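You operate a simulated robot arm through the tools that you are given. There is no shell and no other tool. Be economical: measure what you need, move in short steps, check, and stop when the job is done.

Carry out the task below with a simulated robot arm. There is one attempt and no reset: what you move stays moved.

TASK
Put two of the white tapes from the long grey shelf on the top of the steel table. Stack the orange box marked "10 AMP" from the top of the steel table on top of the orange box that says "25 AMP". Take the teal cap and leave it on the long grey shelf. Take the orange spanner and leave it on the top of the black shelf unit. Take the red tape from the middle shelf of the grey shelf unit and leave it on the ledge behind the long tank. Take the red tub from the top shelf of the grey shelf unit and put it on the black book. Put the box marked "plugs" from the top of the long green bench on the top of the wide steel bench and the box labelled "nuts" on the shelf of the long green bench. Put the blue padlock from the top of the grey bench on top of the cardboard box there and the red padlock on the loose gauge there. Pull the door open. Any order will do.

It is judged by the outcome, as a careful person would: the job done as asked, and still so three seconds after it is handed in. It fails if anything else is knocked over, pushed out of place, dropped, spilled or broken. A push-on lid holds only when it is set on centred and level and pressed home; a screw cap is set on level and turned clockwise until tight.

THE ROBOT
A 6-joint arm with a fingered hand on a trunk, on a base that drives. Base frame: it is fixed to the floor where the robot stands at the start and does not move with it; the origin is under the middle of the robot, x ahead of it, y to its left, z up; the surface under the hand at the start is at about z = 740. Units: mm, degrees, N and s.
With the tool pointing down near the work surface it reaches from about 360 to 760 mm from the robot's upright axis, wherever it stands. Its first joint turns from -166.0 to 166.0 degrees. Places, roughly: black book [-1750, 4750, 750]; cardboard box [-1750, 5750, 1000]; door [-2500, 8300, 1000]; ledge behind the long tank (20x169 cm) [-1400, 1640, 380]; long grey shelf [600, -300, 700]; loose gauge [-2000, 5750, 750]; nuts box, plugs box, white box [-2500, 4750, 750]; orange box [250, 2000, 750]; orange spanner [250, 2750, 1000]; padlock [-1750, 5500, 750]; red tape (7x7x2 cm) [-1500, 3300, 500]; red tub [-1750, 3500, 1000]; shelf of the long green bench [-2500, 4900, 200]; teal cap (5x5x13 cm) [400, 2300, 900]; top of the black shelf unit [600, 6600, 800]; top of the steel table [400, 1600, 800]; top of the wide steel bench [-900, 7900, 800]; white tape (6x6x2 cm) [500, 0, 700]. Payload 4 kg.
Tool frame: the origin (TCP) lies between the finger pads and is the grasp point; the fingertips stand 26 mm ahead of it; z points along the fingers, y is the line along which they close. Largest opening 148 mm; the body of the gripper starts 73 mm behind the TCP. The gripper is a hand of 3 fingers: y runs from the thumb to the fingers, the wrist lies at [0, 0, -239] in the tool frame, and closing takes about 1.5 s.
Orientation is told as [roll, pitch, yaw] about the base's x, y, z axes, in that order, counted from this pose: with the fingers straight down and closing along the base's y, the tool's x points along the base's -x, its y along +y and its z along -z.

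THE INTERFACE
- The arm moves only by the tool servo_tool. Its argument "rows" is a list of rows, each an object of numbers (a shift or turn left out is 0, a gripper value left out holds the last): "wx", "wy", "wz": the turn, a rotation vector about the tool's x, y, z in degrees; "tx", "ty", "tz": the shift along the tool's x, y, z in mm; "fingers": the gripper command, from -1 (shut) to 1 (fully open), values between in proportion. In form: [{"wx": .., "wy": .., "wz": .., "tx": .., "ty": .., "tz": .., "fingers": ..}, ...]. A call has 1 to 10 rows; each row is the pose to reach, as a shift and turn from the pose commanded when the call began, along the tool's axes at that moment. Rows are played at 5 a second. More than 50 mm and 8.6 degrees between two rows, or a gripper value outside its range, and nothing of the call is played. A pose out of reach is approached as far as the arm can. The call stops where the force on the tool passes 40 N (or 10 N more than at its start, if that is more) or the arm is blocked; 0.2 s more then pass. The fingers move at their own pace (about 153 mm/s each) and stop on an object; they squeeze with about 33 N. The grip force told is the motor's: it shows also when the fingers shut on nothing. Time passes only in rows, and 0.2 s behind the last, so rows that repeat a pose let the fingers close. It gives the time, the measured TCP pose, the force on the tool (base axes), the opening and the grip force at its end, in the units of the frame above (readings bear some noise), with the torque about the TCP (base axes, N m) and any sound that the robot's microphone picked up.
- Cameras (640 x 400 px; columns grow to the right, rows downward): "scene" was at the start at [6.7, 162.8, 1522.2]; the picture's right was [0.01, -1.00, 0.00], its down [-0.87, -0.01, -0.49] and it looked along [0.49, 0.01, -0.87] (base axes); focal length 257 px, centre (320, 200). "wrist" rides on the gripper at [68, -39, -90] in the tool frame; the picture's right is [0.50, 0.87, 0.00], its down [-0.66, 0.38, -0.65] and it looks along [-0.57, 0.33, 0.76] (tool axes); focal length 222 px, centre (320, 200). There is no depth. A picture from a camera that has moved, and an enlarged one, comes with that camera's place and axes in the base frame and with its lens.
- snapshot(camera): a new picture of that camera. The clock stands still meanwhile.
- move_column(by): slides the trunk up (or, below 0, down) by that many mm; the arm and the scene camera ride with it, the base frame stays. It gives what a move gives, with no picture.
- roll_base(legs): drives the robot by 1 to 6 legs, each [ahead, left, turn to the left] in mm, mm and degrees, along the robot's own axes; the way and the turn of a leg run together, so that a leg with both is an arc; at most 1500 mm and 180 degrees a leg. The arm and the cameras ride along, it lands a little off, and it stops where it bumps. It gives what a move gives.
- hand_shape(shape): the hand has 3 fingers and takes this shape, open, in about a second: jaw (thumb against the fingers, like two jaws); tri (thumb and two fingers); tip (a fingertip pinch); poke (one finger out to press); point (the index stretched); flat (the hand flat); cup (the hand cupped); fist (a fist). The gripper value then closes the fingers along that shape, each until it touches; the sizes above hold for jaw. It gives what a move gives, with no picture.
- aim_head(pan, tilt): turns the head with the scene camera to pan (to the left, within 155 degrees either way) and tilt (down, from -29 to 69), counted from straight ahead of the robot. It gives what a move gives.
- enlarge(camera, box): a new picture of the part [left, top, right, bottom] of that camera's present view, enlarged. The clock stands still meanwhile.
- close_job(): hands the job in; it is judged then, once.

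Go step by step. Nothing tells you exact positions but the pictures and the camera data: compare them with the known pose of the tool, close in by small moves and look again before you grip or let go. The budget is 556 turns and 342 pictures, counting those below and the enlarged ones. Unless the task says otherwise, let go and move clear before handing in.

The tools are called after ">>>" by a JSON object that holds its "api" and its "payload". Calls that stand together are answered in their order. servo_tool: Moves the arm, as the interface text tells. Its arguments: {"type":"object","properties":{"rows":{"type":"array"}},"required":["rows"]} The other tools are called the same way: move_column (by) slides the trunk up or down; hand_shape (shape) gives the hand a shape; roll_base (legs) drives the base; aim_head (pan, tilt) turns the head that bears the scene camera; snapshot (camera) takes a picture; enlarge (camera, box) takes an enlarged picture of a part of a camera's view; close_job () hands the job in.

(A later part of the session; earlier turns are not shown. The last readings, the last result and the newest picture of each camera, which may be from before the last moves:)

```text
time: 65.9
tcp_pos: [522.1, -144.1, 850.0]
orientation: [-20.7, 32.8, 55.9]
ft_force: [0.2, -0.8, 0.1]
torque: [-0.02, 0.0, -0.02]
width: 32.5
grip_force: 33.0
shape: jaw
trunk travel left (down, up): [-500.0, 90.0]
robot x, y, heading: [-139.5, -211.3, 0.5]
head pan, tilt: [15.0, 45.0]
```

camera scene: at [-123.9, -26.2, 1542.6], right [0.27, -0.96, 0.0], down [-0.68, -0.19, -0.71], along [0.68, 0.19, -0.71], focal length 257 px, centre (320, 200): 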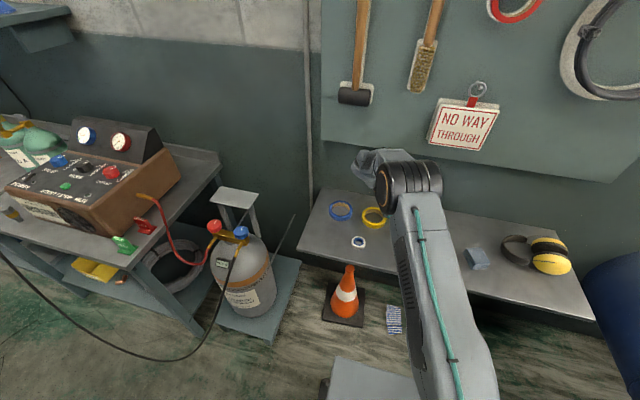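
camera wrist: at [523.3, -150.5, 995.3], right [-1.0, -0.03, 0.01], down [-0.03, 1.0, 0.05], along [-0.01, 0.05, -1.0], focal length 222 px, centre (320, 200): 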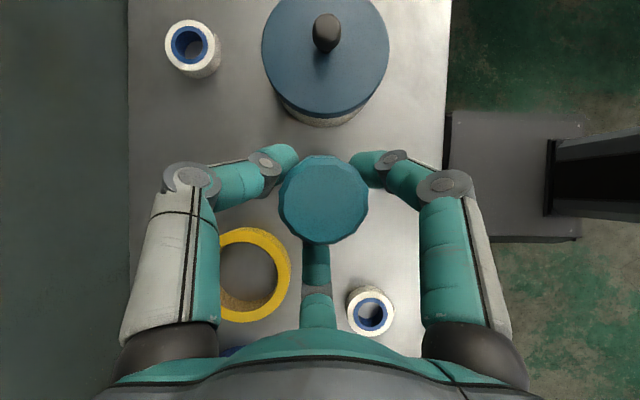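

>>> {"api": "servo_tool", "payload": {"rows": [{"tx": -1.1, "ty": 0.6, "tz": 1.6}, {"tx": -2.2, "ty": 1.1, "tz": 3.2}, {"tx": -3.3, "ty": 1.7, "tz": 4.7}, {"tx": -4.4, "ty": 2.3, "tz": 6.3}, {"tx": -5.5, "ty": 2.9, "tz": 7.9}, {"tx": -6.5, "ty": 3.4, "tz": 9.5}, {"tx": -7.6, "ty": 4.0, "tz": 11}, {"tx": -8.7, "ty": 4.6, "tz": 12.6}, {"tx": -9.8, "ty": 5.2, "tz": 14.2}, {"tx": -10.9, "ty": 5.7, "tz": 15.8}]}}

>>> {"api": "snapshot", "payload": {"camera": "wrist"}}

```text
time: 68.1
tcp_pos: [523.0, -144.2, 830.7]
orientation: [-20.7, 32.7, 55.9]
ft_force: [-0.3, 0.7, 0.2]
torque: [-0.04, 0.02, -0.04]
width: 25.4
grip_force: 32.5
shape: jaw
trunk travel left (down, up): [-500.0, 90.0]
robot x, y, heading: [-142.1, -209.2, 0.8]
head pan, tilt: [15.0, 45.0]
```

```text
304 pictures are left
camera wrist: at [524.6, -150.9, 949.6], right [-1.0, -0.03, 0.01], down [-0.03, 1.0, 0.05], along [-0.01, 0.05, -1.0], focal length 222 px, centre (320, 200)
```

wrist: 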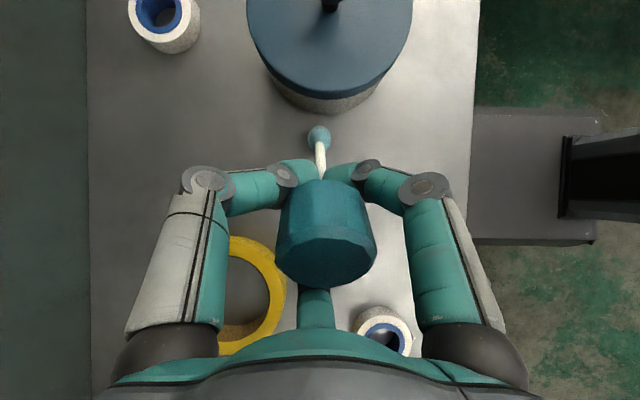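

The ball touched and the cap swung over in the fingers; it now leans with the ball on the shelf. I'll keep lowering gently so that it lies down rather than drops.

>>> {"api": "servo_tool", "payload": {"rows": [{"tx": -2.2, "ty": 1.1, "tz": 3.2}, {"tx": -4.4, "ty": 2.3, "tz": 6.3}, {"tx": -6.5, "ty": 3.4, "tz": 9.5}, {"tx": -8.7, "ty": 4.6, "tz": 12.6}, {"tx": -10.9, "ty": 5.7, "tz": 15.8}, {"tx": -13.1, "ty": 6.9, "tz": 18.9}]}}

>>> {"api": "snapshot", "payload": {"camera": "wrist"}}

```text
time: 69.5
tcp_pos: [523.1, -143.2, 807.0]
orientation: [-20.8, 32.7, 55.8]
ft_force: [-0.4, -0.3, 2.2]
torque: [-0.1, 0.03, -0.05]
width: 25.5
grip_force: 33.1
shape: jaw
trunk travel left (down, up): [-500.0, 90.0]
robot x, y, heading: [-143.4, -208.0, 0.6]
head pan, tilt: [15.0, 45.0]
```

```text
303 pictures are left
camera wrist: at [524.8, -150.7, 925.8], right [-1.0, -0.03, 0.01], down [-0.03, 1.0, 0.05], along [-0.01, 0.05, -1.0], focal length 222 px, centre (320, 200)
```

wrist: 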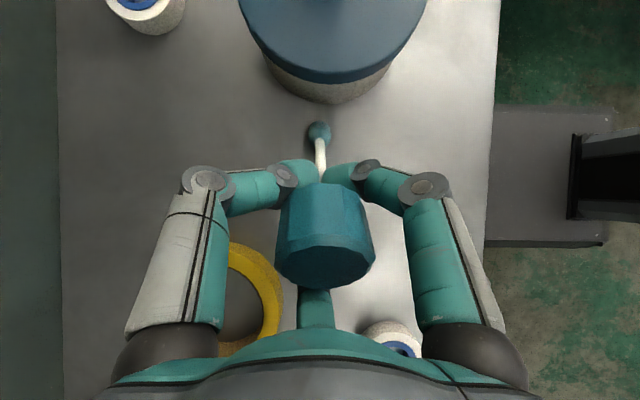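

>>> {"api": "servo_tool", "payload": {"rows": [{"tx": -2.2, "ty": 1.1, "tz": 3.2}, {"tx": -4.4, "ty": 2.3, "tz": 6.3}, {"tx": -6.5, "ty": 3.4, "tz": 9.5}, {"tx": -8.7, "ty": 4.6, "tz": 12.6}, {"tx": -10.9, "ty": 5.7, "tz": 15.8}, {"tx": -13.1, "ty": 6.9, "tz": 18.9}]}}

>>> {"api": "snapshot", "payload": {"camera": "wrist"}}

```text
time: 70.9
tcp_pos: [522.7, -145.8, 781.2]
orientation: [-20.7, 32.8, 56.0]
ft_force: [0.3, 0.5, -0.3]
torque: [0.0, 0.01, -0.01]
width: 22.9
grip_force: 33.0
shape: jaw
trunk travel left (down, up): [-500.0, 90.0]
robot x, y, heading: [-143.2, -209.7, 0.8]
head pan, tilt: [15.0, 45.0]
```

```text
302 pictures are left
camera wrist: at [525.2, -151.2, 900.2], right [-1.0, -0.03, 0.01], down [-0.03, 1.0, 0.05], along [-0.02, 0.05, -1.0], focal length 222 px, centre (320, 200)
```

wrist: 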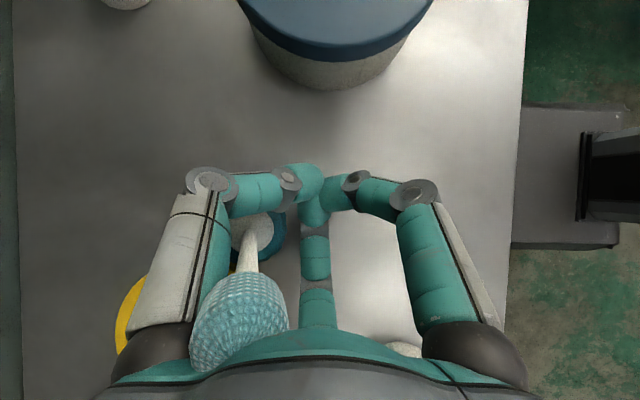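

The cap slipped out and seems to have turned over inside the hand. I'll wait a moment without moving and look again.

>>> {"api": "servo_tool", "payload": {"rows": [{"tz": 0}, {"tz": 0}, {"tz": 0}]}}

>>> {"api": "snapshot", "payload": {"camera": "wrist"}}

```text
time: 71.7
tcp_pos: [523.7, -143.7, 781.9]
orientation: [-20.7, 32.7, 56.0]
ft_force: [-0.3, 0.0, 0.3]
torque: [0.04, 0.01, 0.01]
width: 23.0
grip_force: 33.2
shape: jaw
trunk travel left (down, up): [-500.0, 90.0]
robot x, y, heading: [-139.5, -207.2, 0.7]
head pan, tilt: [15.0, 45.0]
```

```text
301 pictures are left
camera wrist: at [525.2, -150.9, 901.0], right [-1.0, -0.03, 0.01], down [-0.03, 1.0, 0.05], along [-0.01, 0.05, -1.0], focal length 222 px, centre (320, 200)
```

wrist: 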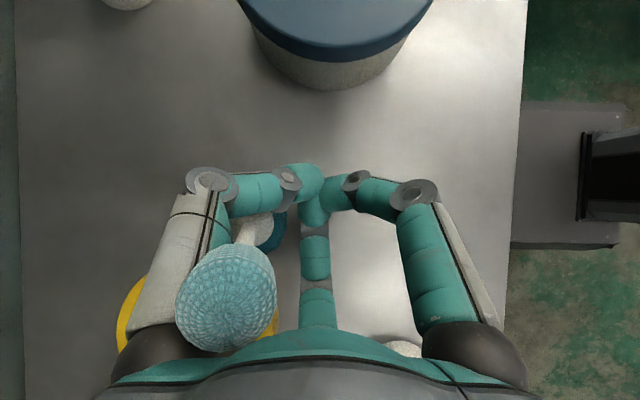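

The cap has ended up upside down, standing on its flat top within the finger cage. I'll open the fingers in small steps and watch it before withdrawing upward.

>>> {"api": "servo_tool", "payload": {"rows": [{"fingers": -0.6}, {"fingers": -0.45}, {"fingers": -0.3}, {"fingers": -0.15}]}}

>>> {"api": "snapshot", "payload": {"camera": "wrist"}}

```text
time: 72.7
tcp_pos: [522.5, -143.8, 781.8]
orientation: [-20.7, 32.7, 56.0]
ft_force: [-0.4, -1.1, 3.4]
torque: [0.06, -0.01, 0.01]
width: 60.9
grip_force: 0.1
shape: jaw
trunk travel left (down, up): [-500.0, 90.0]
robot x, y, heading: [-140.9, -209.6, 0.6]
head pan, tilt: [15.0, 45.0]
```

```text
300 pictures are left
camera wrist: at [525.2, -151.1, 901.4], right [-1.0, -0.03, 0.01], down [-0.03, 1.0, 0.05], along [-0.01, 0.05, -1.0], focal length 222 px, centre (320, 200)
```

wrist: 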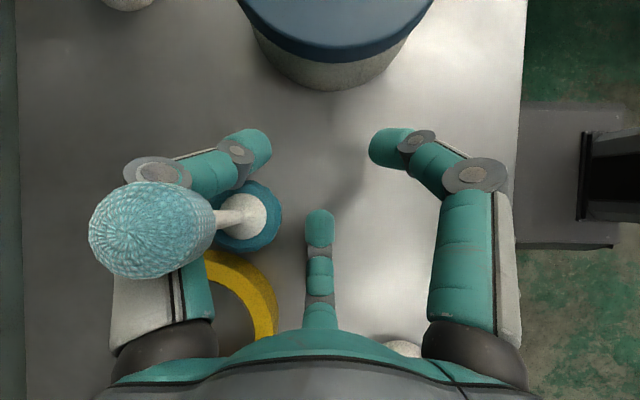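

>>> {"api": "servo_tool", "payload": {"rows": [{"tz": 0}, {"tz": 0}, {"tz": 0}]}}

>>> {"api": "snapshot", "payload": {"camera": "wrist"}}

```text
time: 73.5
tcp_pos: [523.2, -144.7, 781.9]
orientation: [-20.7, 32.6, 55.9]
ft_force: [0.3, 0.2, 5.0]
torque: [0.03, -0.02, 0.02]
width: 60.6
grip_force: 0.0
shape: jaw
trunk travel left (down, up): [-500.0, 90.0]
robot x, y, heading: [-143.2, -209.3, 0.4]
head pan, tilt: [15.0, 45.0]
```

```text
299 pictures are left
camera wrist: at [525.1, -151.0, 901.2], right [-1.0, -0.03, 0.01], down [-0.03, 1.0, 0.05], along [-0.01, 0.05, -1.0], focal length 222 px, centre (320, 200)
```

wrist: 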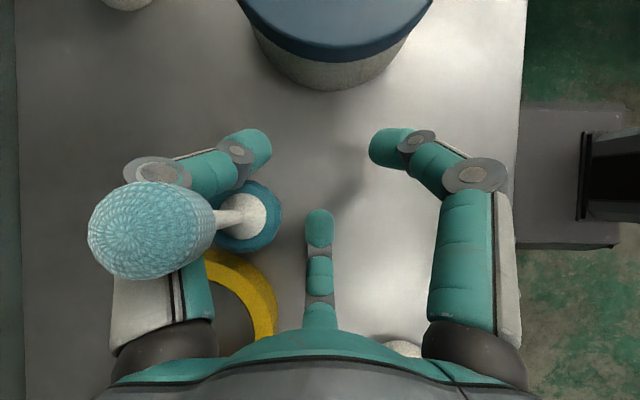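

The cap seems to stand inverted on its flat top at about (568,-140). I'll withdraw straight up in small steps, watching the ball end pass between the fingers.

>>> {"api": "servo_tool", "payload": {"rows": [{"tx": 3, "ty": -1.7, "tz": -1.5}, {"tx": 7, "ty": -3.8, "tz": -5}, {"tx": 11, "ty": -5.8, "tz": -9.3}]}}

>>> {"api": "snapshot", "payload": {"camera": "wrist"}}

```text
time: 74.3
tcp_pos: [523.8, -148.7, 794.9]
orientation: [-20.6, 32.7, 56.0]
ft_force: [0.1, -0.3, -0.8]
torque: [0.0, 0.0, -0.06]
width: 62.6
grip_force: 0.1
shape: jaw
trunk travel left (down, up): [-500.0, 90.0]
robot x, y, heading: [-141.5, -209.6, 0.8]
head pan, tilt: [15.0, 45.0]
```

```text
298 pictures are left
camera wrist: at [525.2, -155.3, 916.0], right [-1.0, -0.03, 0.01], down [-0.03, 1.0, 0.05], along [-0.02, 0.05, -1.0], focal length 222 px, centre (320, 200)
```

wrist: 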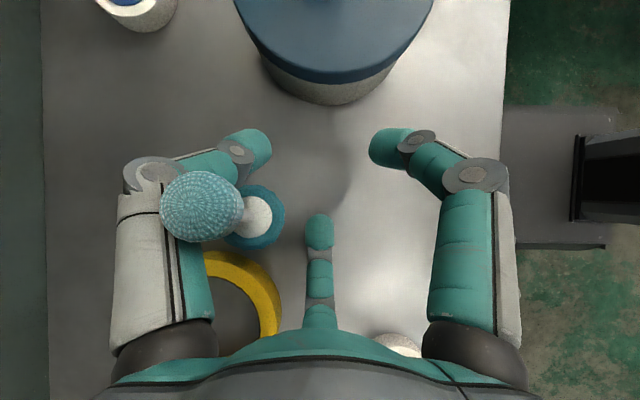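

>>> {"api": "servo_tool", "payload": {"rows": [{"tx": 4, "ty": -5, "tz": -4}, {"tx": 8, "ty": -10, "tz": -8}, {"tx": 11.4, "ty": -15, "tz": -12.1}]}}

>>> {"api": "snapshot", "payload": {"camera": "wrist"}}

```text
time: 75.1
tcp_pos: [529.7, -154.1, 816.1]
orientation: [-20.6, 32.6, 55.9]
ft_force: [0.3, 0.6, -0.9]
torque: [0.02, 0.0, 0.0]
width: 62.5
grip_force: 0.0
shape: jaw
trunk travel left (down, up): [-500.0, 90.0]
robot x, y, heading: [-141.4, -212.2, 0.8]
head pan, tilt: [15.0, 45.0]
```

```text
297 pictures are left
camera wrist: at [532.8, -160.9, 936.3], right [-1.0, -0.03, 0.01], down [-0.03, 1.0, 0.05], along [-0.01, 0.05, -1.0], focal length 222 px, centre (320, 200)
```

wrist: 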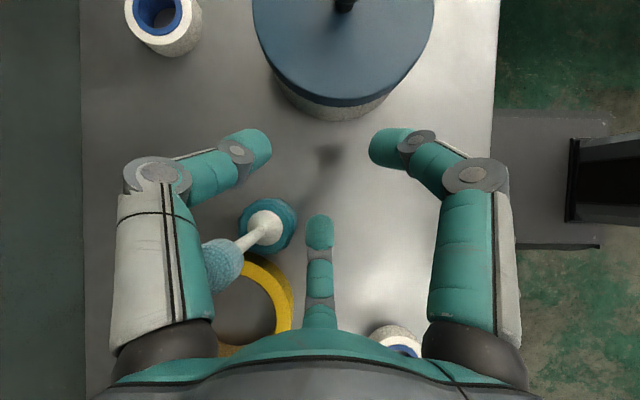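

>>> {"api": "servo_tool", "payload": {"rows": [{"tx": 4, "ty": -2, "tz": -6}, {"tx": 8, "ty": -4, "tz": -12}, {"tx": 16, "ty": -8, "tz": -24}]}}

>>> {"api": "snapshot", "payload": {"camera": "wrist"}}

```text
time: 75.9
tcp_pos: [529.9, -154.1, 846.2]
orientation: [-20.7, 32.7, 55.9]
ft_force: [0.2, -0.7, -0.8]
torque: [0.01, -0.01, -0.01]
width: 62.7
grip_force: 0.0
shape: jaw
trunk travel left (down, up): [-500.0, 90.0]
robot x, y, heading: [-138.2, -208.4, 0.3]
head pan, tilt: [15.0, 45.0]
```

```text
296 pictures are left
camera wrist: at [532.1, -160.7, 966.6], right [-1.0, -0.03, 0.01], down [-0.03, 1.0, 0.05], along [-0.01, 0.05, -1.0], focal length 222 px, centre (320, 200)
```

wrist: 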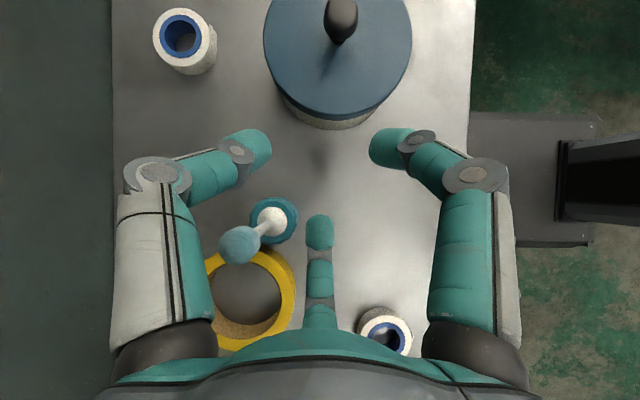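

It stands steady, inverted on its flat top. Retracting further up, then I'll level the hand.

>>> {"api": "servo_tool", "payload": {"rows": [{"tx": 16, "ty": -9, "tz": -24}, {"tx": 33, "ty": -17, "tz": -47}, {"tx": 54, "ty": -29, "tz": -79}, {"tx": 70, "ty": -37, "tz": -102}]}}

>>> {"api": "snapshot", "payload": {"camera": "wrist"}}

```text
time: 76.9
tcp_pos: [528.2, -153.4, 977.0]
orientation: [-20.7, 32.7, 56.0]
ft_force: [-0.6, 0.5, -0.7]
torque: [-0.02, -0.01, -0.03]
width: 62.3
grip_force: 0.0
shape: jaw
trunk travel left (down, up): [-500.0, 90.0]
robot x, y, heading: [-142.0, -206.0, 0.8]
head pan, tilt: [15.0, 45.0]
```

```text
295 pictures are left
camera wrist: at [530.9, -159.9, 1095.4], right [-1.0, -0.03, 0.01], down [-0.03, 1.0, 0.05], along [-0.01, 0.05, -1.0], focal length 222 px, centre (320, 200)
```

wrist: 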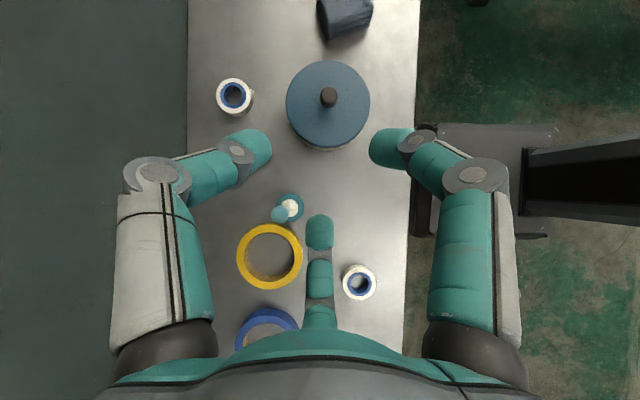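

The cap stands well and nothing else moved. Now I'll level the hand and go for tape B near (470,-14).

>>> {"api": "servo_tool", "payload": {"rows": [{"wx": -3.5, "wy": -6.7}, {"wx": -7, "wy": -13.4}, {"wx": -10.6, "wy": -20.1}, {"wx": -14.1, "wy": -26.8}, {"wx": -17.7, "wy": -33.6, "fingers": 0.35}]}}

>>> {"api": "servo_tool", "payload": {"rows": [{"tx": -30, "ty": 30}, {"tx": -60, "ty": 60}, {"tx": -90, "ty": 90}, {"tx": -95, "ty": 116, "tz": 30}, {"tx": -95, "ty": 116, "tz": 70}]}}

>>> {"api": "snapshot", "payload": {"camera": "wrist"}}

```text
time: 78.1
tcp_pos: [529.0, -152.4, 975.4]
orientation: [-0.6, -0.3, 62.3]
ft_force: [-0.3, 0.0, 0.5]
torque: [-0.01, 0.0, -0.02]
width: 99.3
grip_force: 0.0
shape: jaw
trunk travel left (down, up): [-500.0, 90.0]
robot x, y, heading: [-142.0, -203.3, 0.9]
head pan, tilt: [15.0, 45.0]
```

```text
time: 79.3
tcp_pos: [470.0, -14.9, 905.0]
orientation: [-0.5, -0.1, 62.3]
ft_force: [0.8, -0.7, 0.7]
torque: [0.03, -0.01, 0.01]
width: 99.5
grip_force: 0.1
shape: jaw
trunk travel left (down, up): [-500.0, 90.0]
robot x, y, heading: [-139.0, -211.6, 0.6]
head pan, tilt: [15.0, 45.0]
```

```text
294 pictures are left
camera wrist: at [472.9, -93.6, 996.1], right [-1.0, -0.04, -0.01], down [-0.04, 0.76, 0.65], along [-0.02, 0.65, -0.76], focal length 222 px, centre (320, 200)
```

wrist: 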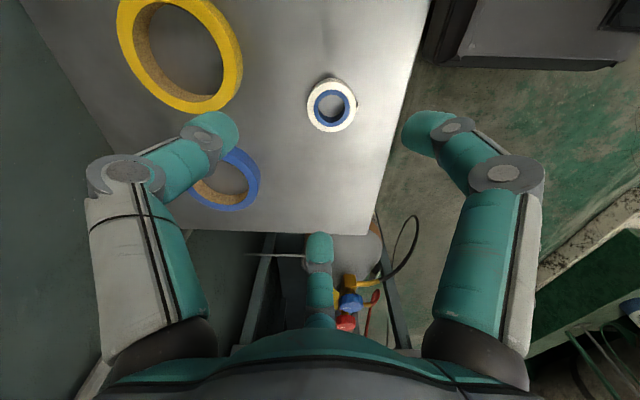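

>>> {"api": "servo_tool", "payload": {"rows": [{"tx": 7, "ty": 7, "tz": 40}, {"tx": 7, "ty": 7, "tz": 80}, {"tx": 7, "ty": 7, "tz": 115}, {"tx": 7, "ty": 7, "tz": 128}]}}

>>> {"api": "snapshot", "payload": {"camera": "wrist"}}

```text
time: 80.3
tcp_pos: [461.0, -17.5, 776.0]
orientation: [-0.7, -0.1, 62.2]
ft_force: [-0.1, -0.2, 0.0]
torque: [-0.02, -0.02, 0.0]
width: 99.8
grip_force: 0.1
shape: jaw
trunk travel left (down, up): [-500.0, 90.0]
robot x, y, heading: [-142.0, -209.3, 0.7]
head pan, tilt: [15.0, 45.0]
```

```text
293 pictures are left
camera wrist: at [464.8, -97.4, 868.1], right [-1.0, -0.04, -0.01], down [-0.04, 0.76, 0.65], along [-0.02, 0.65, -0.76], focal length 222 px, centre (320, 200)
```

wrist: 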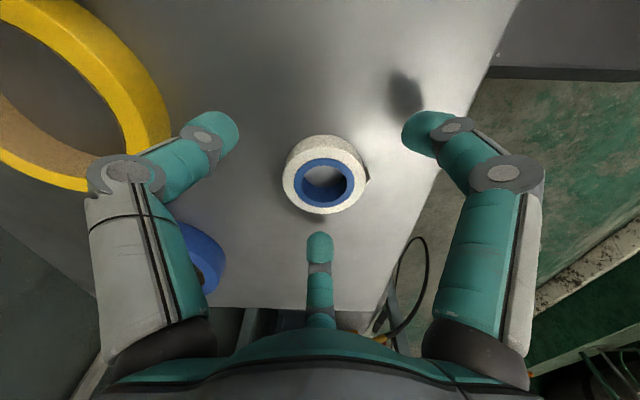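

>>> {"api": "servo_tool", "payload": {"rows": [{"tz": 8, "tx": 0}, {"tz": 8, "fingers": -1}, {"tz": 8}, {"tz": 8}, {"tz": 8}, {"tz": 8}, {"tz": 8}, {"tz": 8}, {"tz": -30}, {"tz": -70}]}}

>>> {"api": "servo_tool", "payload": {"rows": [{"tz": -40}, {"tz": -80}, {"tz": -120}, {"tz": -160}, {"tz": -190}]}}

>>> {"api": "snapshot", "payload": {"camera": "wrist"}}

```text
time: 82.5
tcp_pos: [461.3, -17.8, 848.5]
orientation: [-0.6, -0.3, 62.4]
ft_force: [-0.4, -0.2, 0.3]
torque: [0.02, 0.03, 0.0]
width: 42.5
grip_force: 32.7
shape: jaw
trunk travel left (down, up): [-500.0, 90.0]
robot x, y, heading: [-140.7, -211.5, 0.7]
head pan, tilt: [15.0, 45.0]
```

```text
time: 83.7
tcp_pos: [459.7, -17.1, 1038.0]
orientation: [-0.6, -0.2, 62.2]
ft_force: [-0.2, 0.6, -0.9]
torque: [0.0, -0.01, -0.02]
width: 42.3
grip_force: 32.9
shape: jaw
trunk travel left (down, up): [-500.0, 90.0]
robot x, y, heading: [-142.3, -208.6, 0.9]
head pan, tilt: [15.0, 45.0]
```

```text
292 pictures are left
camera wrist: at [462.1, -96.3, 1129.3], right [-1.0, -0.04, -0.01], down [-0.04, 0.76, 0.65], along [-0.02, 0.65, -0.76], focal length 222 px, centre (320, 200)
```

wrist: 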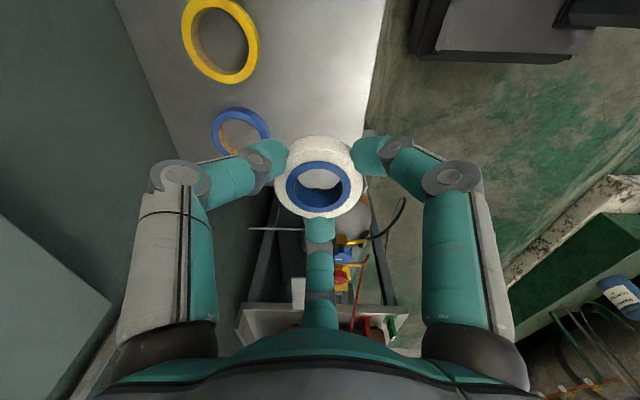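

Tape B is held. I'll drive to the steel table; the free spot between the 25 AMP box, jug and mat is about (285, 2275).

>>> {"api": "roll_base", "payload": {"legs": [[-400, 0, 0], [0, 1200, 0], [0, 1091, 0], [225, 0, 0]]}}

>>> {"api": "snapshot", "payload": {"camera": "wrist"}}

>>> {"api": "aim_head", "payload": {"pan": 0, "tilt": 45}}

>>> {"api": "snapshot", "payload": {"camera": "scene"}}

```text
time: 98.4
tcp_pos: [256.3, 2295.0, 1037.5]
orientation: [-0.6, -0.1, 62.7]
ft_force: [0.5, 0.9, 0.2]
torque: [-0.02, 0.0, 0.0]
width: 42.3
grip_force: 33.0
shape: jaw
trunk travel left (down, up): [-500.0, 90.0]
robot x, y, heading: [-339.9, 2098.3, 1.5]
head pan, tilt: [15.0, 45.0]
```

```text
291 pictures are left
camera wrist: at [259.3, 2215.7, 1128.6], right [-1.0, -0.05, -0.01], down [-0.04, 0.76, 0.65], along [-0.02, 0.65, -0.76], focal length 222 px, centre (320, 200)
```

wrist: 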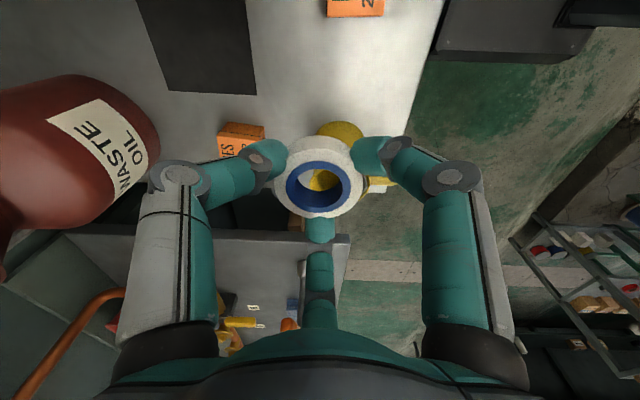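

```text
time: 99.2
tcp_pos: [255.7, 2293.9, 1038.7]
orientation: [-0.6, -0.2, 62.7]
ft_force: [-0.3, -0.5, -0.1]
torque: [0.04, -0.01, -0.02]
width: 42.6
grip_force: 33.1
shape: jaw
trunk travel left (down, up): [-500.0, 90.0]
robot x, y, heading: [-344.2, 2094.5, 1.1]
head pan, tilt: [0.0, 45.0]
```

```text
290 pictures are left
camera scene: at [-324.4, 2260.6, 1542.7], right [0.02, -1.0, 0.0], down [-0.71, -0.01, -0.71], along [0.71, 0.01, -0.71], focal length 257 px, centre (320, 200)
```

scene: 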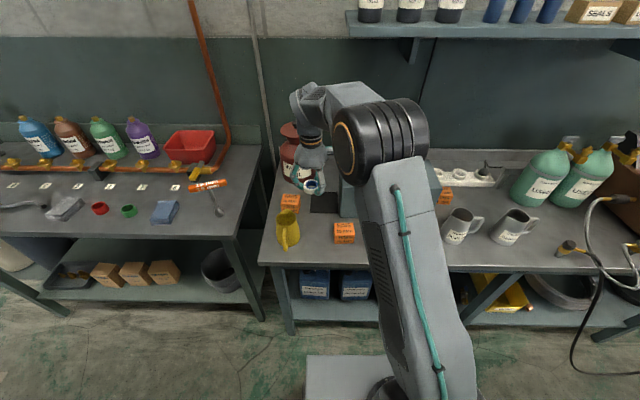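

The spot shows clear of mat, box and jug. Moving over it and down to z≈865.

>>> {"api": "servo_tool", "payload": {"rows": [{"tx": 2, "ty": -18, "tz": 20}, {"tx": 3.6, "ty": -34.5, "tz": 50}, {"tx": 3.6, "ty": -34.5, "tz": 90}, {"tx": 3.6, "ty": -34.5, "tz": 130}, {"tx": 3.6, "ty": -34.5, "tz": 172}]}}

>>> {"api": "snapshot", "payload": {"camera": "wrist"}}

```text
time: 100.4
tcp_pos: [286.7, 2275.8, 866.5]
orientation: [-0.7, -0.2, 62.7]
ft_force: [-0.1, 0.0, 0.1]
torque: [0.0, -0.02, -0.03]
width: 42.4
grip_force: 32.9
shape: jaw
trunk travel left (down, up): [-500.0, 90.0]
robot x, y, heading: [-342.2, 2101.3, 1.0]
head pan, tilt: [0.0, 45.0]
```

```text
289 pictures are left
camera wrist: at [290.3, 2196.8, 957.0], right [-1.0, -0.05, -0.01], down [-0.04, 0.76, 0.65], along [-0.02, 0.65, -0.76], focal length 222 px, centre (320, 200)
```

wrist: 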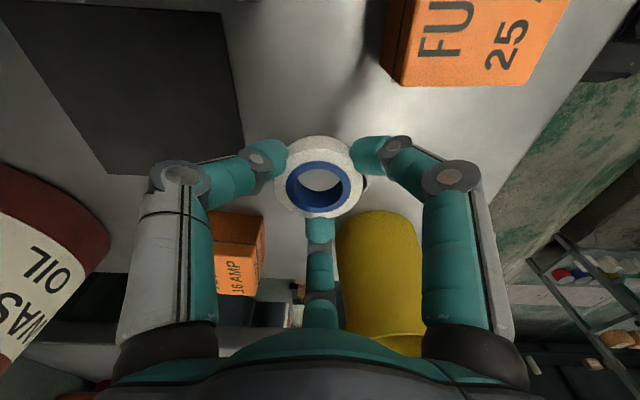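

>>> {"api": "servo_tool", "payload": {"rows": [{"tx": 5, "ty": -3, "tz": 12}, {"tx": 7, "ty": -4, "tz": 24}, {"tx": 7, "ty": -4, "tz": 32}, {"tx": 7, "ty": -4, "tz": 35}, {"tx": 7, "ty": -4, "tz": 37}, {"tx": 7, "ty": -4, "tz": 39}, {"tx": 7, "ty": -4, "tz": 41}, {"tx": 7, "ty": -4, "tz": 43}, {"tx": 7, "ty": -4, "tz": 45}]}}

```text
time: 102.5
tcp_pos: [288.2, 2268.2, 825.0]
orientation: [-1.0, -0.6, 62.8]
ft_force: [-4.8, -1.3, 19.7]
torque: [0.03, 0.05, -0.01]
width: 44.0
grip_force: 33.2
shape: jaw
trunk travel left (down, up): [-500.0, 90.0]
robot x, y, heading: [-345.5, 2096.8, 0.7]
head pan, tilt: [0.0, 45.0]
stopped in row 9: the force on the tool passed its limit at 41 N (the readings are from after the stop); the commanded pose is now the measured one
```

Tape is on the table. I'll release it and rise.

>>> {"api": "servo_tool", "payload": {"rows": [{"tz": -1, "fingers": -0.1}, {"tz": -1}, {"tz": -1}, {"tz": -30}, {"tz": -70}, {"tz": -110}, {"tz": -150}, {"tz": -190}]}}

>>> {"api": "snapshot", "payload": {"camera": "wrist"}}

>>> {"api": "enlarge", "payload": {"camera": "scene", "box": [390, 130, 550, 260]}}

```text
time: 104.3
tcp_pos: [285.3, 2267.2, 1014.1]
orientation: [-0.8, -0.5, 62.7]
ft_force: [0.0, 0.3, -0.6]
torque: [-0.02, 0.03, -0.02]
width: 66.2
grip_force: 0.1
shape: jaw
trunk travel left (down, up): [-500.0, 90.0]
robot x, y, heading: [-344.6, 2098.8, 1.2]
head pan, tilt: [0.0, 45.0]
```

```text
288 pictures are left
camera wrist: at [288.0, 2188.0, 1105.4], right [-1.0, -0.05, -0.02], down [-0.05, 0.76, 0.65], along [-0.02, 0.65, -0.76], focal length 222 px, centre (320, 200)
```

wrist: 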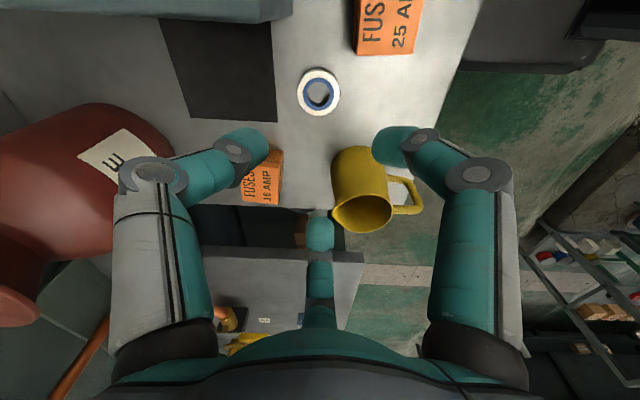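

```text
3.08 times, centred on (470, 195) of scene
camera zoom: at [-324.5, 2260.5, 1542.6], right [0.02, -1.0, 0.0], down [-0.71, -0.01, -0.71], along [0.71, 0.01, -0.71], focal length 790 px, centre (-142, 215)
```

zoom: 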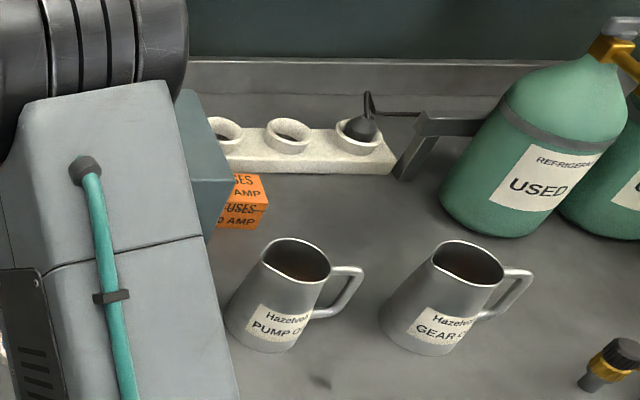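

Both tapes are placed. Next, the 10 AMP box stands close to the right side of the grey box; I'll shift right to get a clear view of it.

>>> {"api": "servo_tool", "payload": {"rows": [{"tz": -40}, {"tz": -70}]}}

>>> {"api": "roll_base", "payload": {"legs": [[0, -500, 0]]}}

>>> {"api": "snapshot", "payload": {"camera": "scene"}}

>>> {"api": "snapshot", "payload": {"camera": "wrist"}}

```text
time: 104.9
tcp_pos: [284.3, 2267.4, 1085.5]
orientation: [-0.8, -0.5, 62.7]
ft_force: [-0.6, -0.1, -0.6]
torque: [-0.01, -0.02, -0.02]
width: 66.1
grip_force: 0.1
shape: jaw
trunk travel left (down, up): [-500.0, 90.0]
robot x, y, heading: [-343.2, 2097.2, 1.0]
head pan, tilt: [0.0, 45.0]
```

```text
time: 107.8
tcp_pos: [294.4, 1773.2, 1084.5]
orientation: [-0.8, -0.4, 63.0]
ft_force: [0.2, -0.8, 0.2]
torque: [0.0, 0.0, -0.01]
width: 66.1
grip_force: 0.1
shape: jaw
trunk travel left (down, up): [-500.0, 90.0]
robot x, y, heading: [-335.9, 1601.4, 1.6]
head pan, tilt: [0.0, 45.0]
```

```text
286 pictures are left
camera scene: at [-314.4, 1763.1, 1542.7], right [0.02, -1.0, 0.0], down [-0.71, -0.02, -0.71], along [0.71, 0.02, -0.71], focal length 257 px, centre (320, 200)
```

scene: 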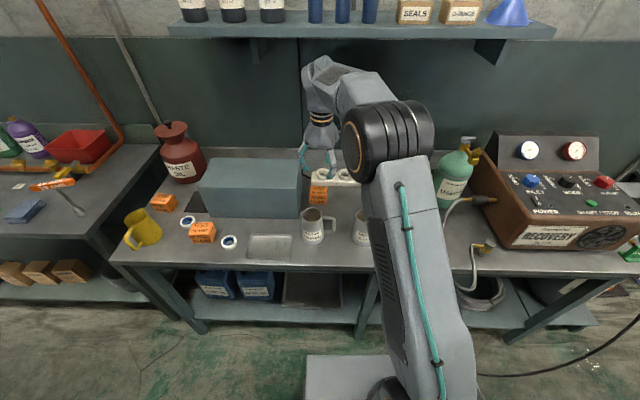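

```text
285 pictures are left
camera wrist: at [297.9, 1694.2, 1175.5], right [-1.0, -0.05, -0.02], down [-0.05, 0.76, 0.65], along [-0.02, 0.65, -0.76], focal length 222 px, centre (320, 200)
```

wrist: 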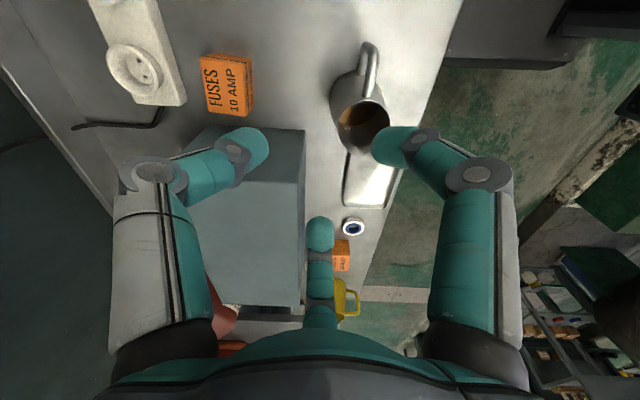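

>>> {"api": "enlarge", "payload": {"camera": "scene", "box": [270, 130, 390, 250]}}

>>> {"api": "enlarge", "payload": {"camera": "wrist", "box": [100, 0, 420, 200]}}

```text
3.33 times, centred on (330, 190) of scene
camera zoom: at [-314.4, 1763.1, 1542.7], right [0.02, -1.0, 0.0], down [-0.71, -0.02, -0.71], along [0.71, 0.02, -0.71], focal length 855 px, centre (287, 233)
```

zoom: 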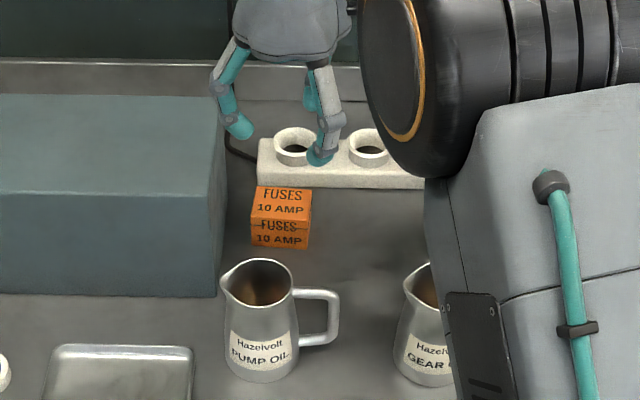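

```text
2.00 times, centred on (260, 100) of wrist
camera zoom: at [297.9, 1694.2, 1175.5], right [-1.0, -0.05, -0.02], down [-0.05, 0.76, 0.65], along [-0.02, 0.65, -0.76], focal length 444 px, centre (440, 400)
```

zoom: 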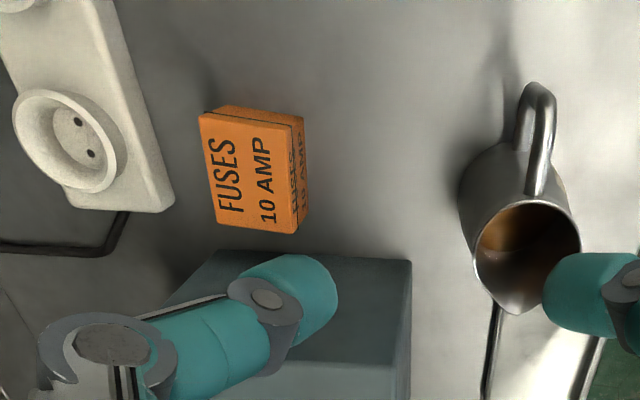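

The "10 AMP" box is confirmed at about (431,1786), only ~28 mm from the grey box. I'll check what the other hand shapes look like for gripping a box.

>>> {"api": "hand_shape", "payload": {"shape": "tri"}}

>>> {"api": "snapshot", "payload": {"camera": "wrist"}}

>>> {"api": "hand_shape", "payload": {"shape": "tip"}}

>>> {"api": "snapshot", "payload": {"camera": "wrist"}}

```text
time: 108.7
tcp_pos: [295.0, 1774.1, 1084.8]
orientation: [-0.9, -0.4, 63.0]
ft_force: [0.0, 0.2, -0.3]
torque: [-0.01, -0.02, 0.04]
width: 148.1
grip_force: 0.1
shape: tri
trunk travel left (down, up): [-500.0, 90.0]
robot x, y, heading: [-334.3, 1601.8, 1.5]
head pan, tilt: [0.0, 45.0]
```

```text
282 pictures are left
camera wrist: at [297.9, 1694.2, 1175.5], right [-1.0, -0.05, -0.02], down [-0.05, 0.76, 0.65], along [-0.02, 0.65, -0.76], focal length 222 px, centre (320, 200)
```

wrist: 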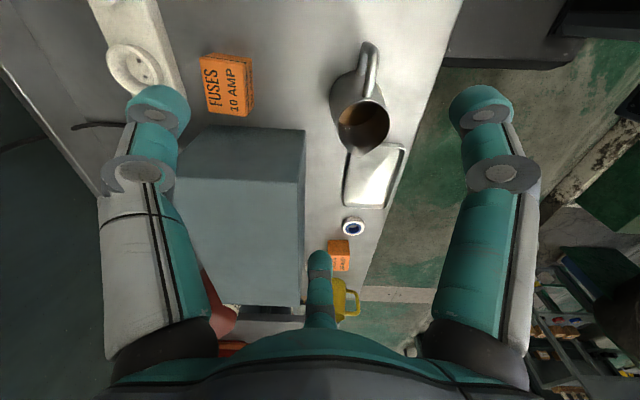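

```text
time: 109.6
tcp_pos: [295.2, 1773.8, 1085.3]
orientation: [-0.8, -0.4, 63.0]
ft_force: [0.3, -0.1, 0.2]
torque: [0.02, 0.0, 0.0]
width: 147.9
grip_force: 0.1
shape: tip
trunk travel left (down, up): [-500.0, 90.0]
robot x, y, heading: [-333.9, 1599.2, 1.4]
head pan, tilt: [0.0, 45.0]
```

```text
281 pictures are left
camera wrist: at [297.9, 1694.3, 1175.5], right [-1.0, -0.05, -0.02], down [-0.05, 0.76, 0.65], along [-0.02, 0.65, -0.76], focal length 222 px, centre (320, 200)
```

wrist: 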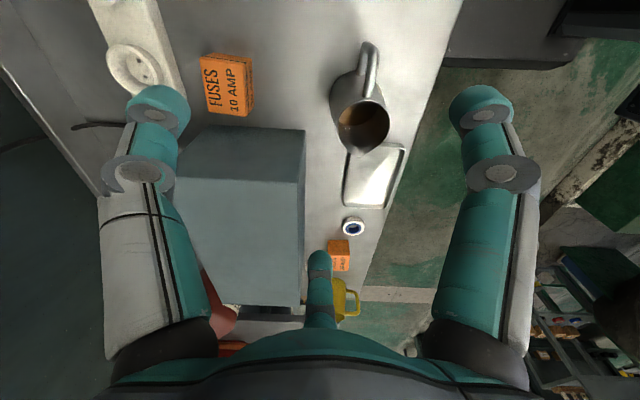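

>>> {"api": "servo_tool", "payload": {"rows": [{"fingers": -0.2}, {"fingers": -0.2}, {"fingers": -0.2}, {"fingers": -0.2}]}}

>>> {"api": "snapshot", "payload": {"camera": "wrist"}}

>>> {"api": "hand_shape", "payload": {"shape": "jaw"}}

>>> {"api": "servo_tool", "payload": {"rows": [{"fingers": -0.2}, {"fingers": -0.2}, {"fingers": -0.2}, {"fingers": -0.2}]}}

>>> {"api": "snapshot", "payload": {"camera": "wrist"}}

```text
time: 110.6
tcp_pos: [294.5, 1774.3, 1084.5]
orientation: [-0.8, -0.5, 62.9]
ft_force: [-0.4, 1.0, -0.1]
torque: [0.04, 0.0, -0.06]
width: 59.5
grip_force: 0.0
shape: tip
trunk travel left (down, up): [-500.0, 90.0]
robot x, y, heading: [-332.3, 1600.2, 1.6]
head pan, tilt: [0.0, 45.0]
```

```text
280 pictures are left
camera wrist: at [297.9, 1694.3, 1175.5], right [-1.0, -0.05, -0.02], down [-0.05, 0.76, 0.65], along [-0.02, 0.65, -0.76], focal length 222 px, centre (320, 200)
```

wrist: 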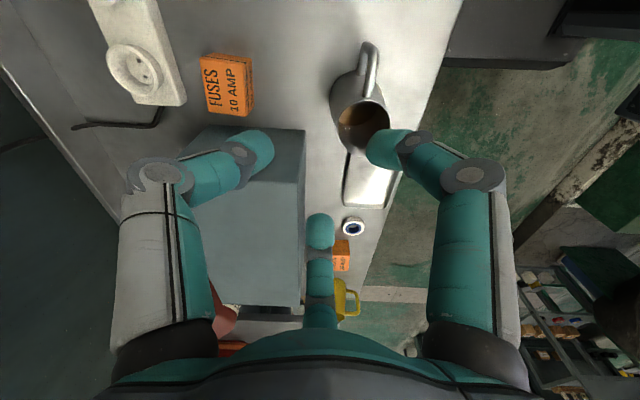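

```text
time: 111.5
tcp_pos: [294.8, 1773.5, 1084.1]
orientation: [-0.8, -0.4, 62.9]
ft_force: [0.1, 1.0, 0.3]
torque: [0.03, -0.03, -0.02]
width: 148.0
grip_force: 0.1
shape: jaw
trunk travel left (down, up): [-500.0, 90.0]
robot x, y, heading: [-333.4, 1599.6, 1.4]
head pan, tilt: [0.0, 45.0]
```

```text
time: 112.5
tcp_pos: [295.2, 1772.9, 1084.8]
orientation: [-0.9, -0.4, 63.0]
ft_force: [-0.8, -0.3, 0.2]
torque: [0.03, 0.03, 0.03]
width: 59.5
grip_force: 0.0
shape: jaw
trunk travel left (down, up): [-500.0, 90.0]
robot x, y, heading: [-333.9, 1603.2, 1.2]
head pan, tilt: [0.0, 45.0]
```

```text
279 pictures are left
camera wrist: at [297.9, 1694.3, 1175.5], right [-1.0, -0.05, -0.02], down [-0.05, 0.76, 0.65], along [-0.02, 0.65, -0.76], focal length 222 px, centre (320, 200)
```

wrist: 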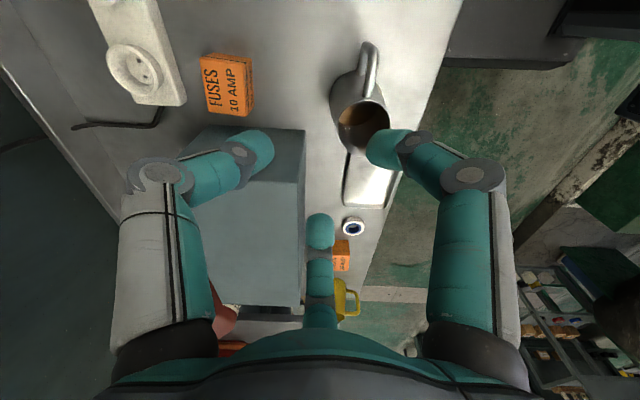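

All shapes close radially with three fingers. I'll approach with the fingers at −90/30/150° (yaw 0), which fits beside the grey box; first move the base closer and turn the hand.

>>> {"api": "roll_base", "payload": {"legs": [[85, 60, 0]]}}

>>> {"api": "servo_tool", "payload": {"rows": [{"wz": 8}, {"wz": 16}, {"wz": 24}, {"wz": 32}, {"wz": 40}, {"wz": 48}, {"wz": 56}, {"wz": 64, "fingers": 0.0}]}}

```text
time: 113.7
tcp_pos: [377.6, 1835.2, 1085.0]
orientation: [-0.7, -0.4, 63.0]
ft_force: [-0.5, -0.2, -0.5]
torque: [0.0, 0.01, 0.02]
width: 59.6
grip_force: 0.1
shape: jaw
trunk travel left (down, up): [-500.0, 90.0]
robot x, y, heading: [-249.8, 1663.8, 1.3]
head pan, tilt: [0.0, 45.0]
```

```text
time: 115.5
tcp_pos: [377.8, 1835.3, 1082.8]
orientation: [0.0, -0.9, -1.1]
ft_force: [-0.6, -0.5, -0.7]
torque: [0.02, 0.02, 0.0]
width: 73.4
grip_force: 0.0
shape: jaw
trunk travel left (down, up): [-500.0, 90.0]
robot x, y, heading: [-247.4, 1662.7, 1.2]
head pan, tilt: [0.0, 45.0]
```

>>> {"api": "servo_tool", "payload": {"rows": [{"tx": -25, "ty": -25}, {"tx": -53, "ty": -49, "tz": 20}, {"tx": -53, "ty": -49, "tz": 60}, {"tx": -53, "ty": -49, "tz": 90}]}}

>>> {"api": "snapshot", "payload": {"camera": "wrist"}}

```text
time: 116.5
tcp_pos: [430.2, 1785.7, 995.2]
orientation: [0.1, -0.8, -1.0]
ft_force: [-1.0, 0.3, 0.3]
torque: [0.04, -0.05, 0.0]
width: 73.5
grip_force: 0.1
shape: jaw
trunk travel left (down, up): [-500.0, 90.0]
robot x, y, heading: [-252.4, 1661.3, 1.6]
head pan, tilt: [0.0, 45.0]
```

```text
278 pictures are left
camera wrist: at [361.2, 1746.5, 1085.0], right [-0.48, 0.87, -0.01], down [0.65, 0.37, 0.66], along [0.58, 0.32, -0.75], focal length 222 px, centre (320, 200)
```

wrist: 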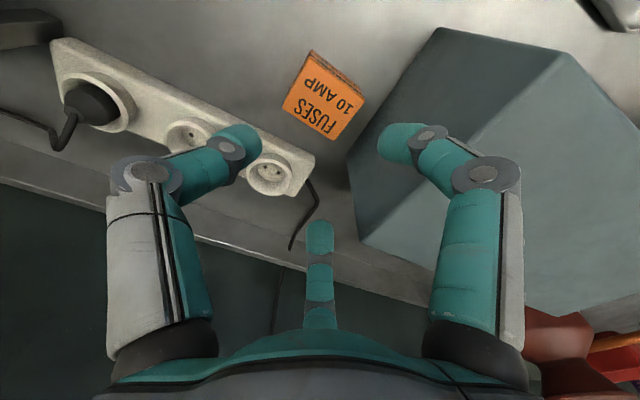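

The box is well aligned: centre (427,1787), 58×69 mm. I'll descend to z≈880 and check clearance to the plug strip and grey box.

>>> {"api": "servo_tool", "payload": {"rows": [{"tx": 3, "ty": 1, "tz": 40}, {"tx": 4, "ty": 1, "tz": 80}, {"tx": 4, "ty": 1, "tz": 115}]}}

>>> {"api": "snapshot", "payload": {"camera": "wrist"}}

```text
time: 117.3
tcp_pos: [428.9, 1787.0, 878.8]
orientation: [0.1, -0.9, -1.0]
ft_force: [-0.1, 0.0, 0.1]
torque: [0.02, 0.03, 0.01]
width: 73.6
grip_force: 0.1
shape: jaw
trunk travel left (down, up): [-500.0, 90.0]
robot x, y, heading: [-250.4, 1664.9, 1.5]
head pan, tilt: [0.0, 45.0]
```

```text
277 pictures are left
camera wrist: at [359.2, 1747.0, 969.0], right [-0.48, 0.87, -0.01], down [0.65, 0.37, 0.66], along [0.58, 0.32, -0.75], focal length 222 px, centre (320, 200)
```

wrist: 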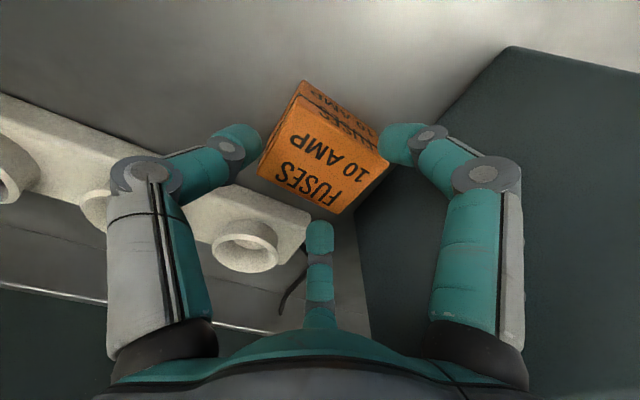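

>>> {"api": "servo_tool", "payload": {"rows": [{"tz": 3, "fingers": 0.1}, {"tz": 12}, {"tz": 24}, {"tz": 36}, {"tz": 43}]}}

>>> {"api": "snapshot", "payload": {"camera": "wrist"}}

```text
time: 118.5
tcp_pos: [428.8, 1785.8, 836.8]
orientation: [0.0, -0.8, -0.9]
ft_force: [-0.4, 0.1, 0.0]
torque: [-0.03, 0.01, -0.03]
width: 80.9
grip_force: 0.0
shape: jaw
trunk travel left (down, up): [-500.0, 90.0]
robot x, y, heading: [-252.0, 1662.7, 1.5]
head pan, tilt: [0.0, 45.0]
```

```text
276 pictures are left
camera wrist: at [360.2, 1746.8, 926.7], right [-0.48, 0.87, -0.01], down [0.65, 0.37, 0.66], along [0.58, 0.32, -0.75], focal length 222 px, centre (320, 200)
```

wrist: 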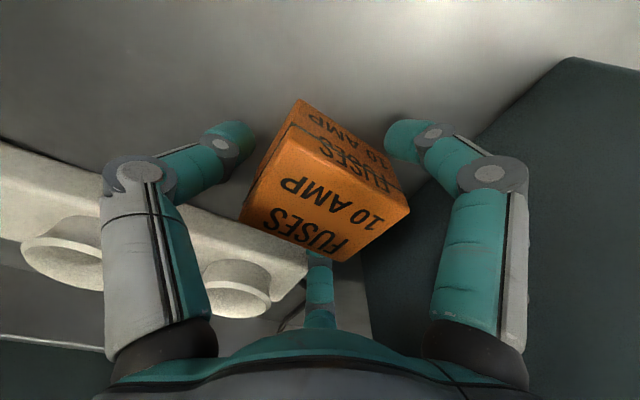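

Good clearance. Closing on the box.

>>> {"api": "servo_tool", "payload": {"rows": [{"tz": 0, "fingers": -1}, {"tz": 0}, {"tz": 0}, {"tz": 0}, {"tz": 0}, {"tz": 0}, {"tz": 0}]}}

>>> {"api": "snapshot", "payload": {"camera": "wrist"}}

```text
time: 120.1
tcp_pos: [429.6, 1785.7, 836.9]
orientation: [0.1, -0.9, -1.0]
ft_force: [0.4, -0.3, -0.5]
torque: [0.01, 0.01, 0.0]
width: 56.0
grip_force: 33.0
shape: jaw
trunk travel left (down, up): [-500.0, 90.0]
robot x, y, heading: [-249.1, 1661.0, 1.4]
head pan, tilt: [0.0, 45.0]
```

```text
275 pictures are left
camera wrist: at [360.2, 1746.9, 926.9], right [-0.48, 0.87, -0.01], down [0.65, 0.37, 0.66], along [0.58, 0.32, -0.75], focal length 222 px, centre (320, 200)
```

wrist: 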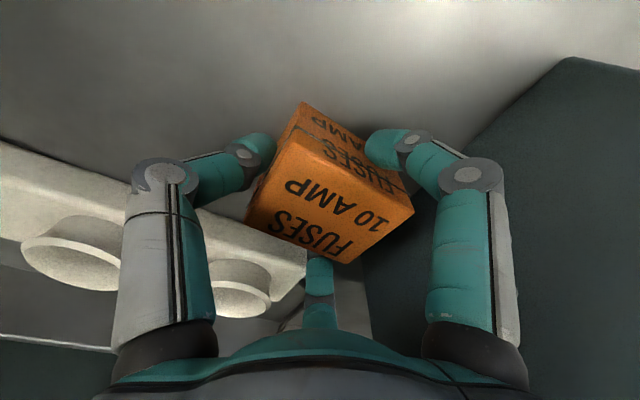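

It seems gripped; a test lift of 25 mm.

>>> {"api": "servo_tool", "payload": {"rows": [{"tz": -8}, {"tz": -16}, {"tz": -25}, {"tz": -25}]}}

>>> {"api": "snapshot", "payload": {"camera": "wrist"}}

>>> {"api": "enlarge", "payload": {"camera": "scene", "box": [230, 130, 390, 250]}}

```text
time: 121.1
tcp_pos: [428.2, 1785.3, 863.1]
orientation: [0.0, -0.9, -0.9]
ft_force: [0.5, -0.9, -1.4]
torque: [0.03, 0.02, -0.01]
width: 56.4
grip_force: 32.6
shape: jaw
trunk travel left (down, up): [-500.0, 90.0]
robot x, y, heading: [-249.1, 1663.7, 1.3]
head pan, tilt: [0.0, 45.0]
```

```text
274 pictures are left
camera wrist: at [359.7, 1746.9, 951.8], right [-0.48, 0.87, -0.01], down [0.65, 0.37, 0.66], along [0.58, 0.32, -0.75], focal length 222 px, centre (320, 200)
```

wrist: 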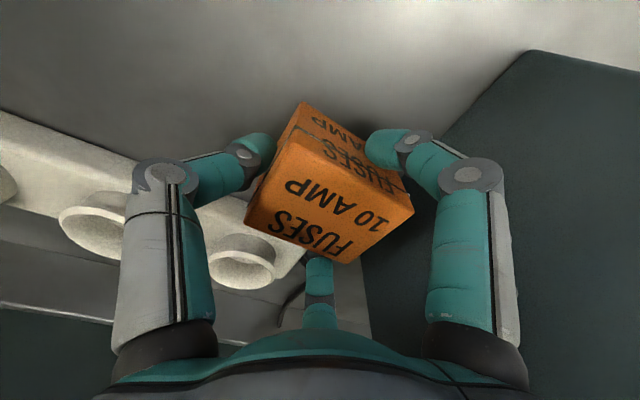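

```text
3.33 times, centred on (310, 190) of scene
camera zoom: at [-231.7, 1824.8, 1542.6], right [0.02, -1.0, 0.0], down [-0.71, -0.02, -0.71], along [0.71, 0.02, -0.71], focal length 855 px, centre (353, 233)
```

zoom: 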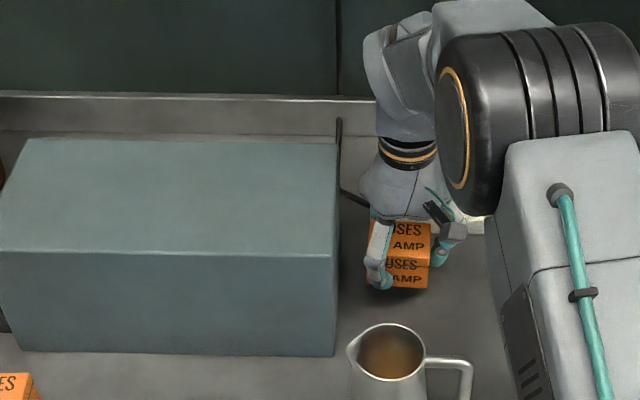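

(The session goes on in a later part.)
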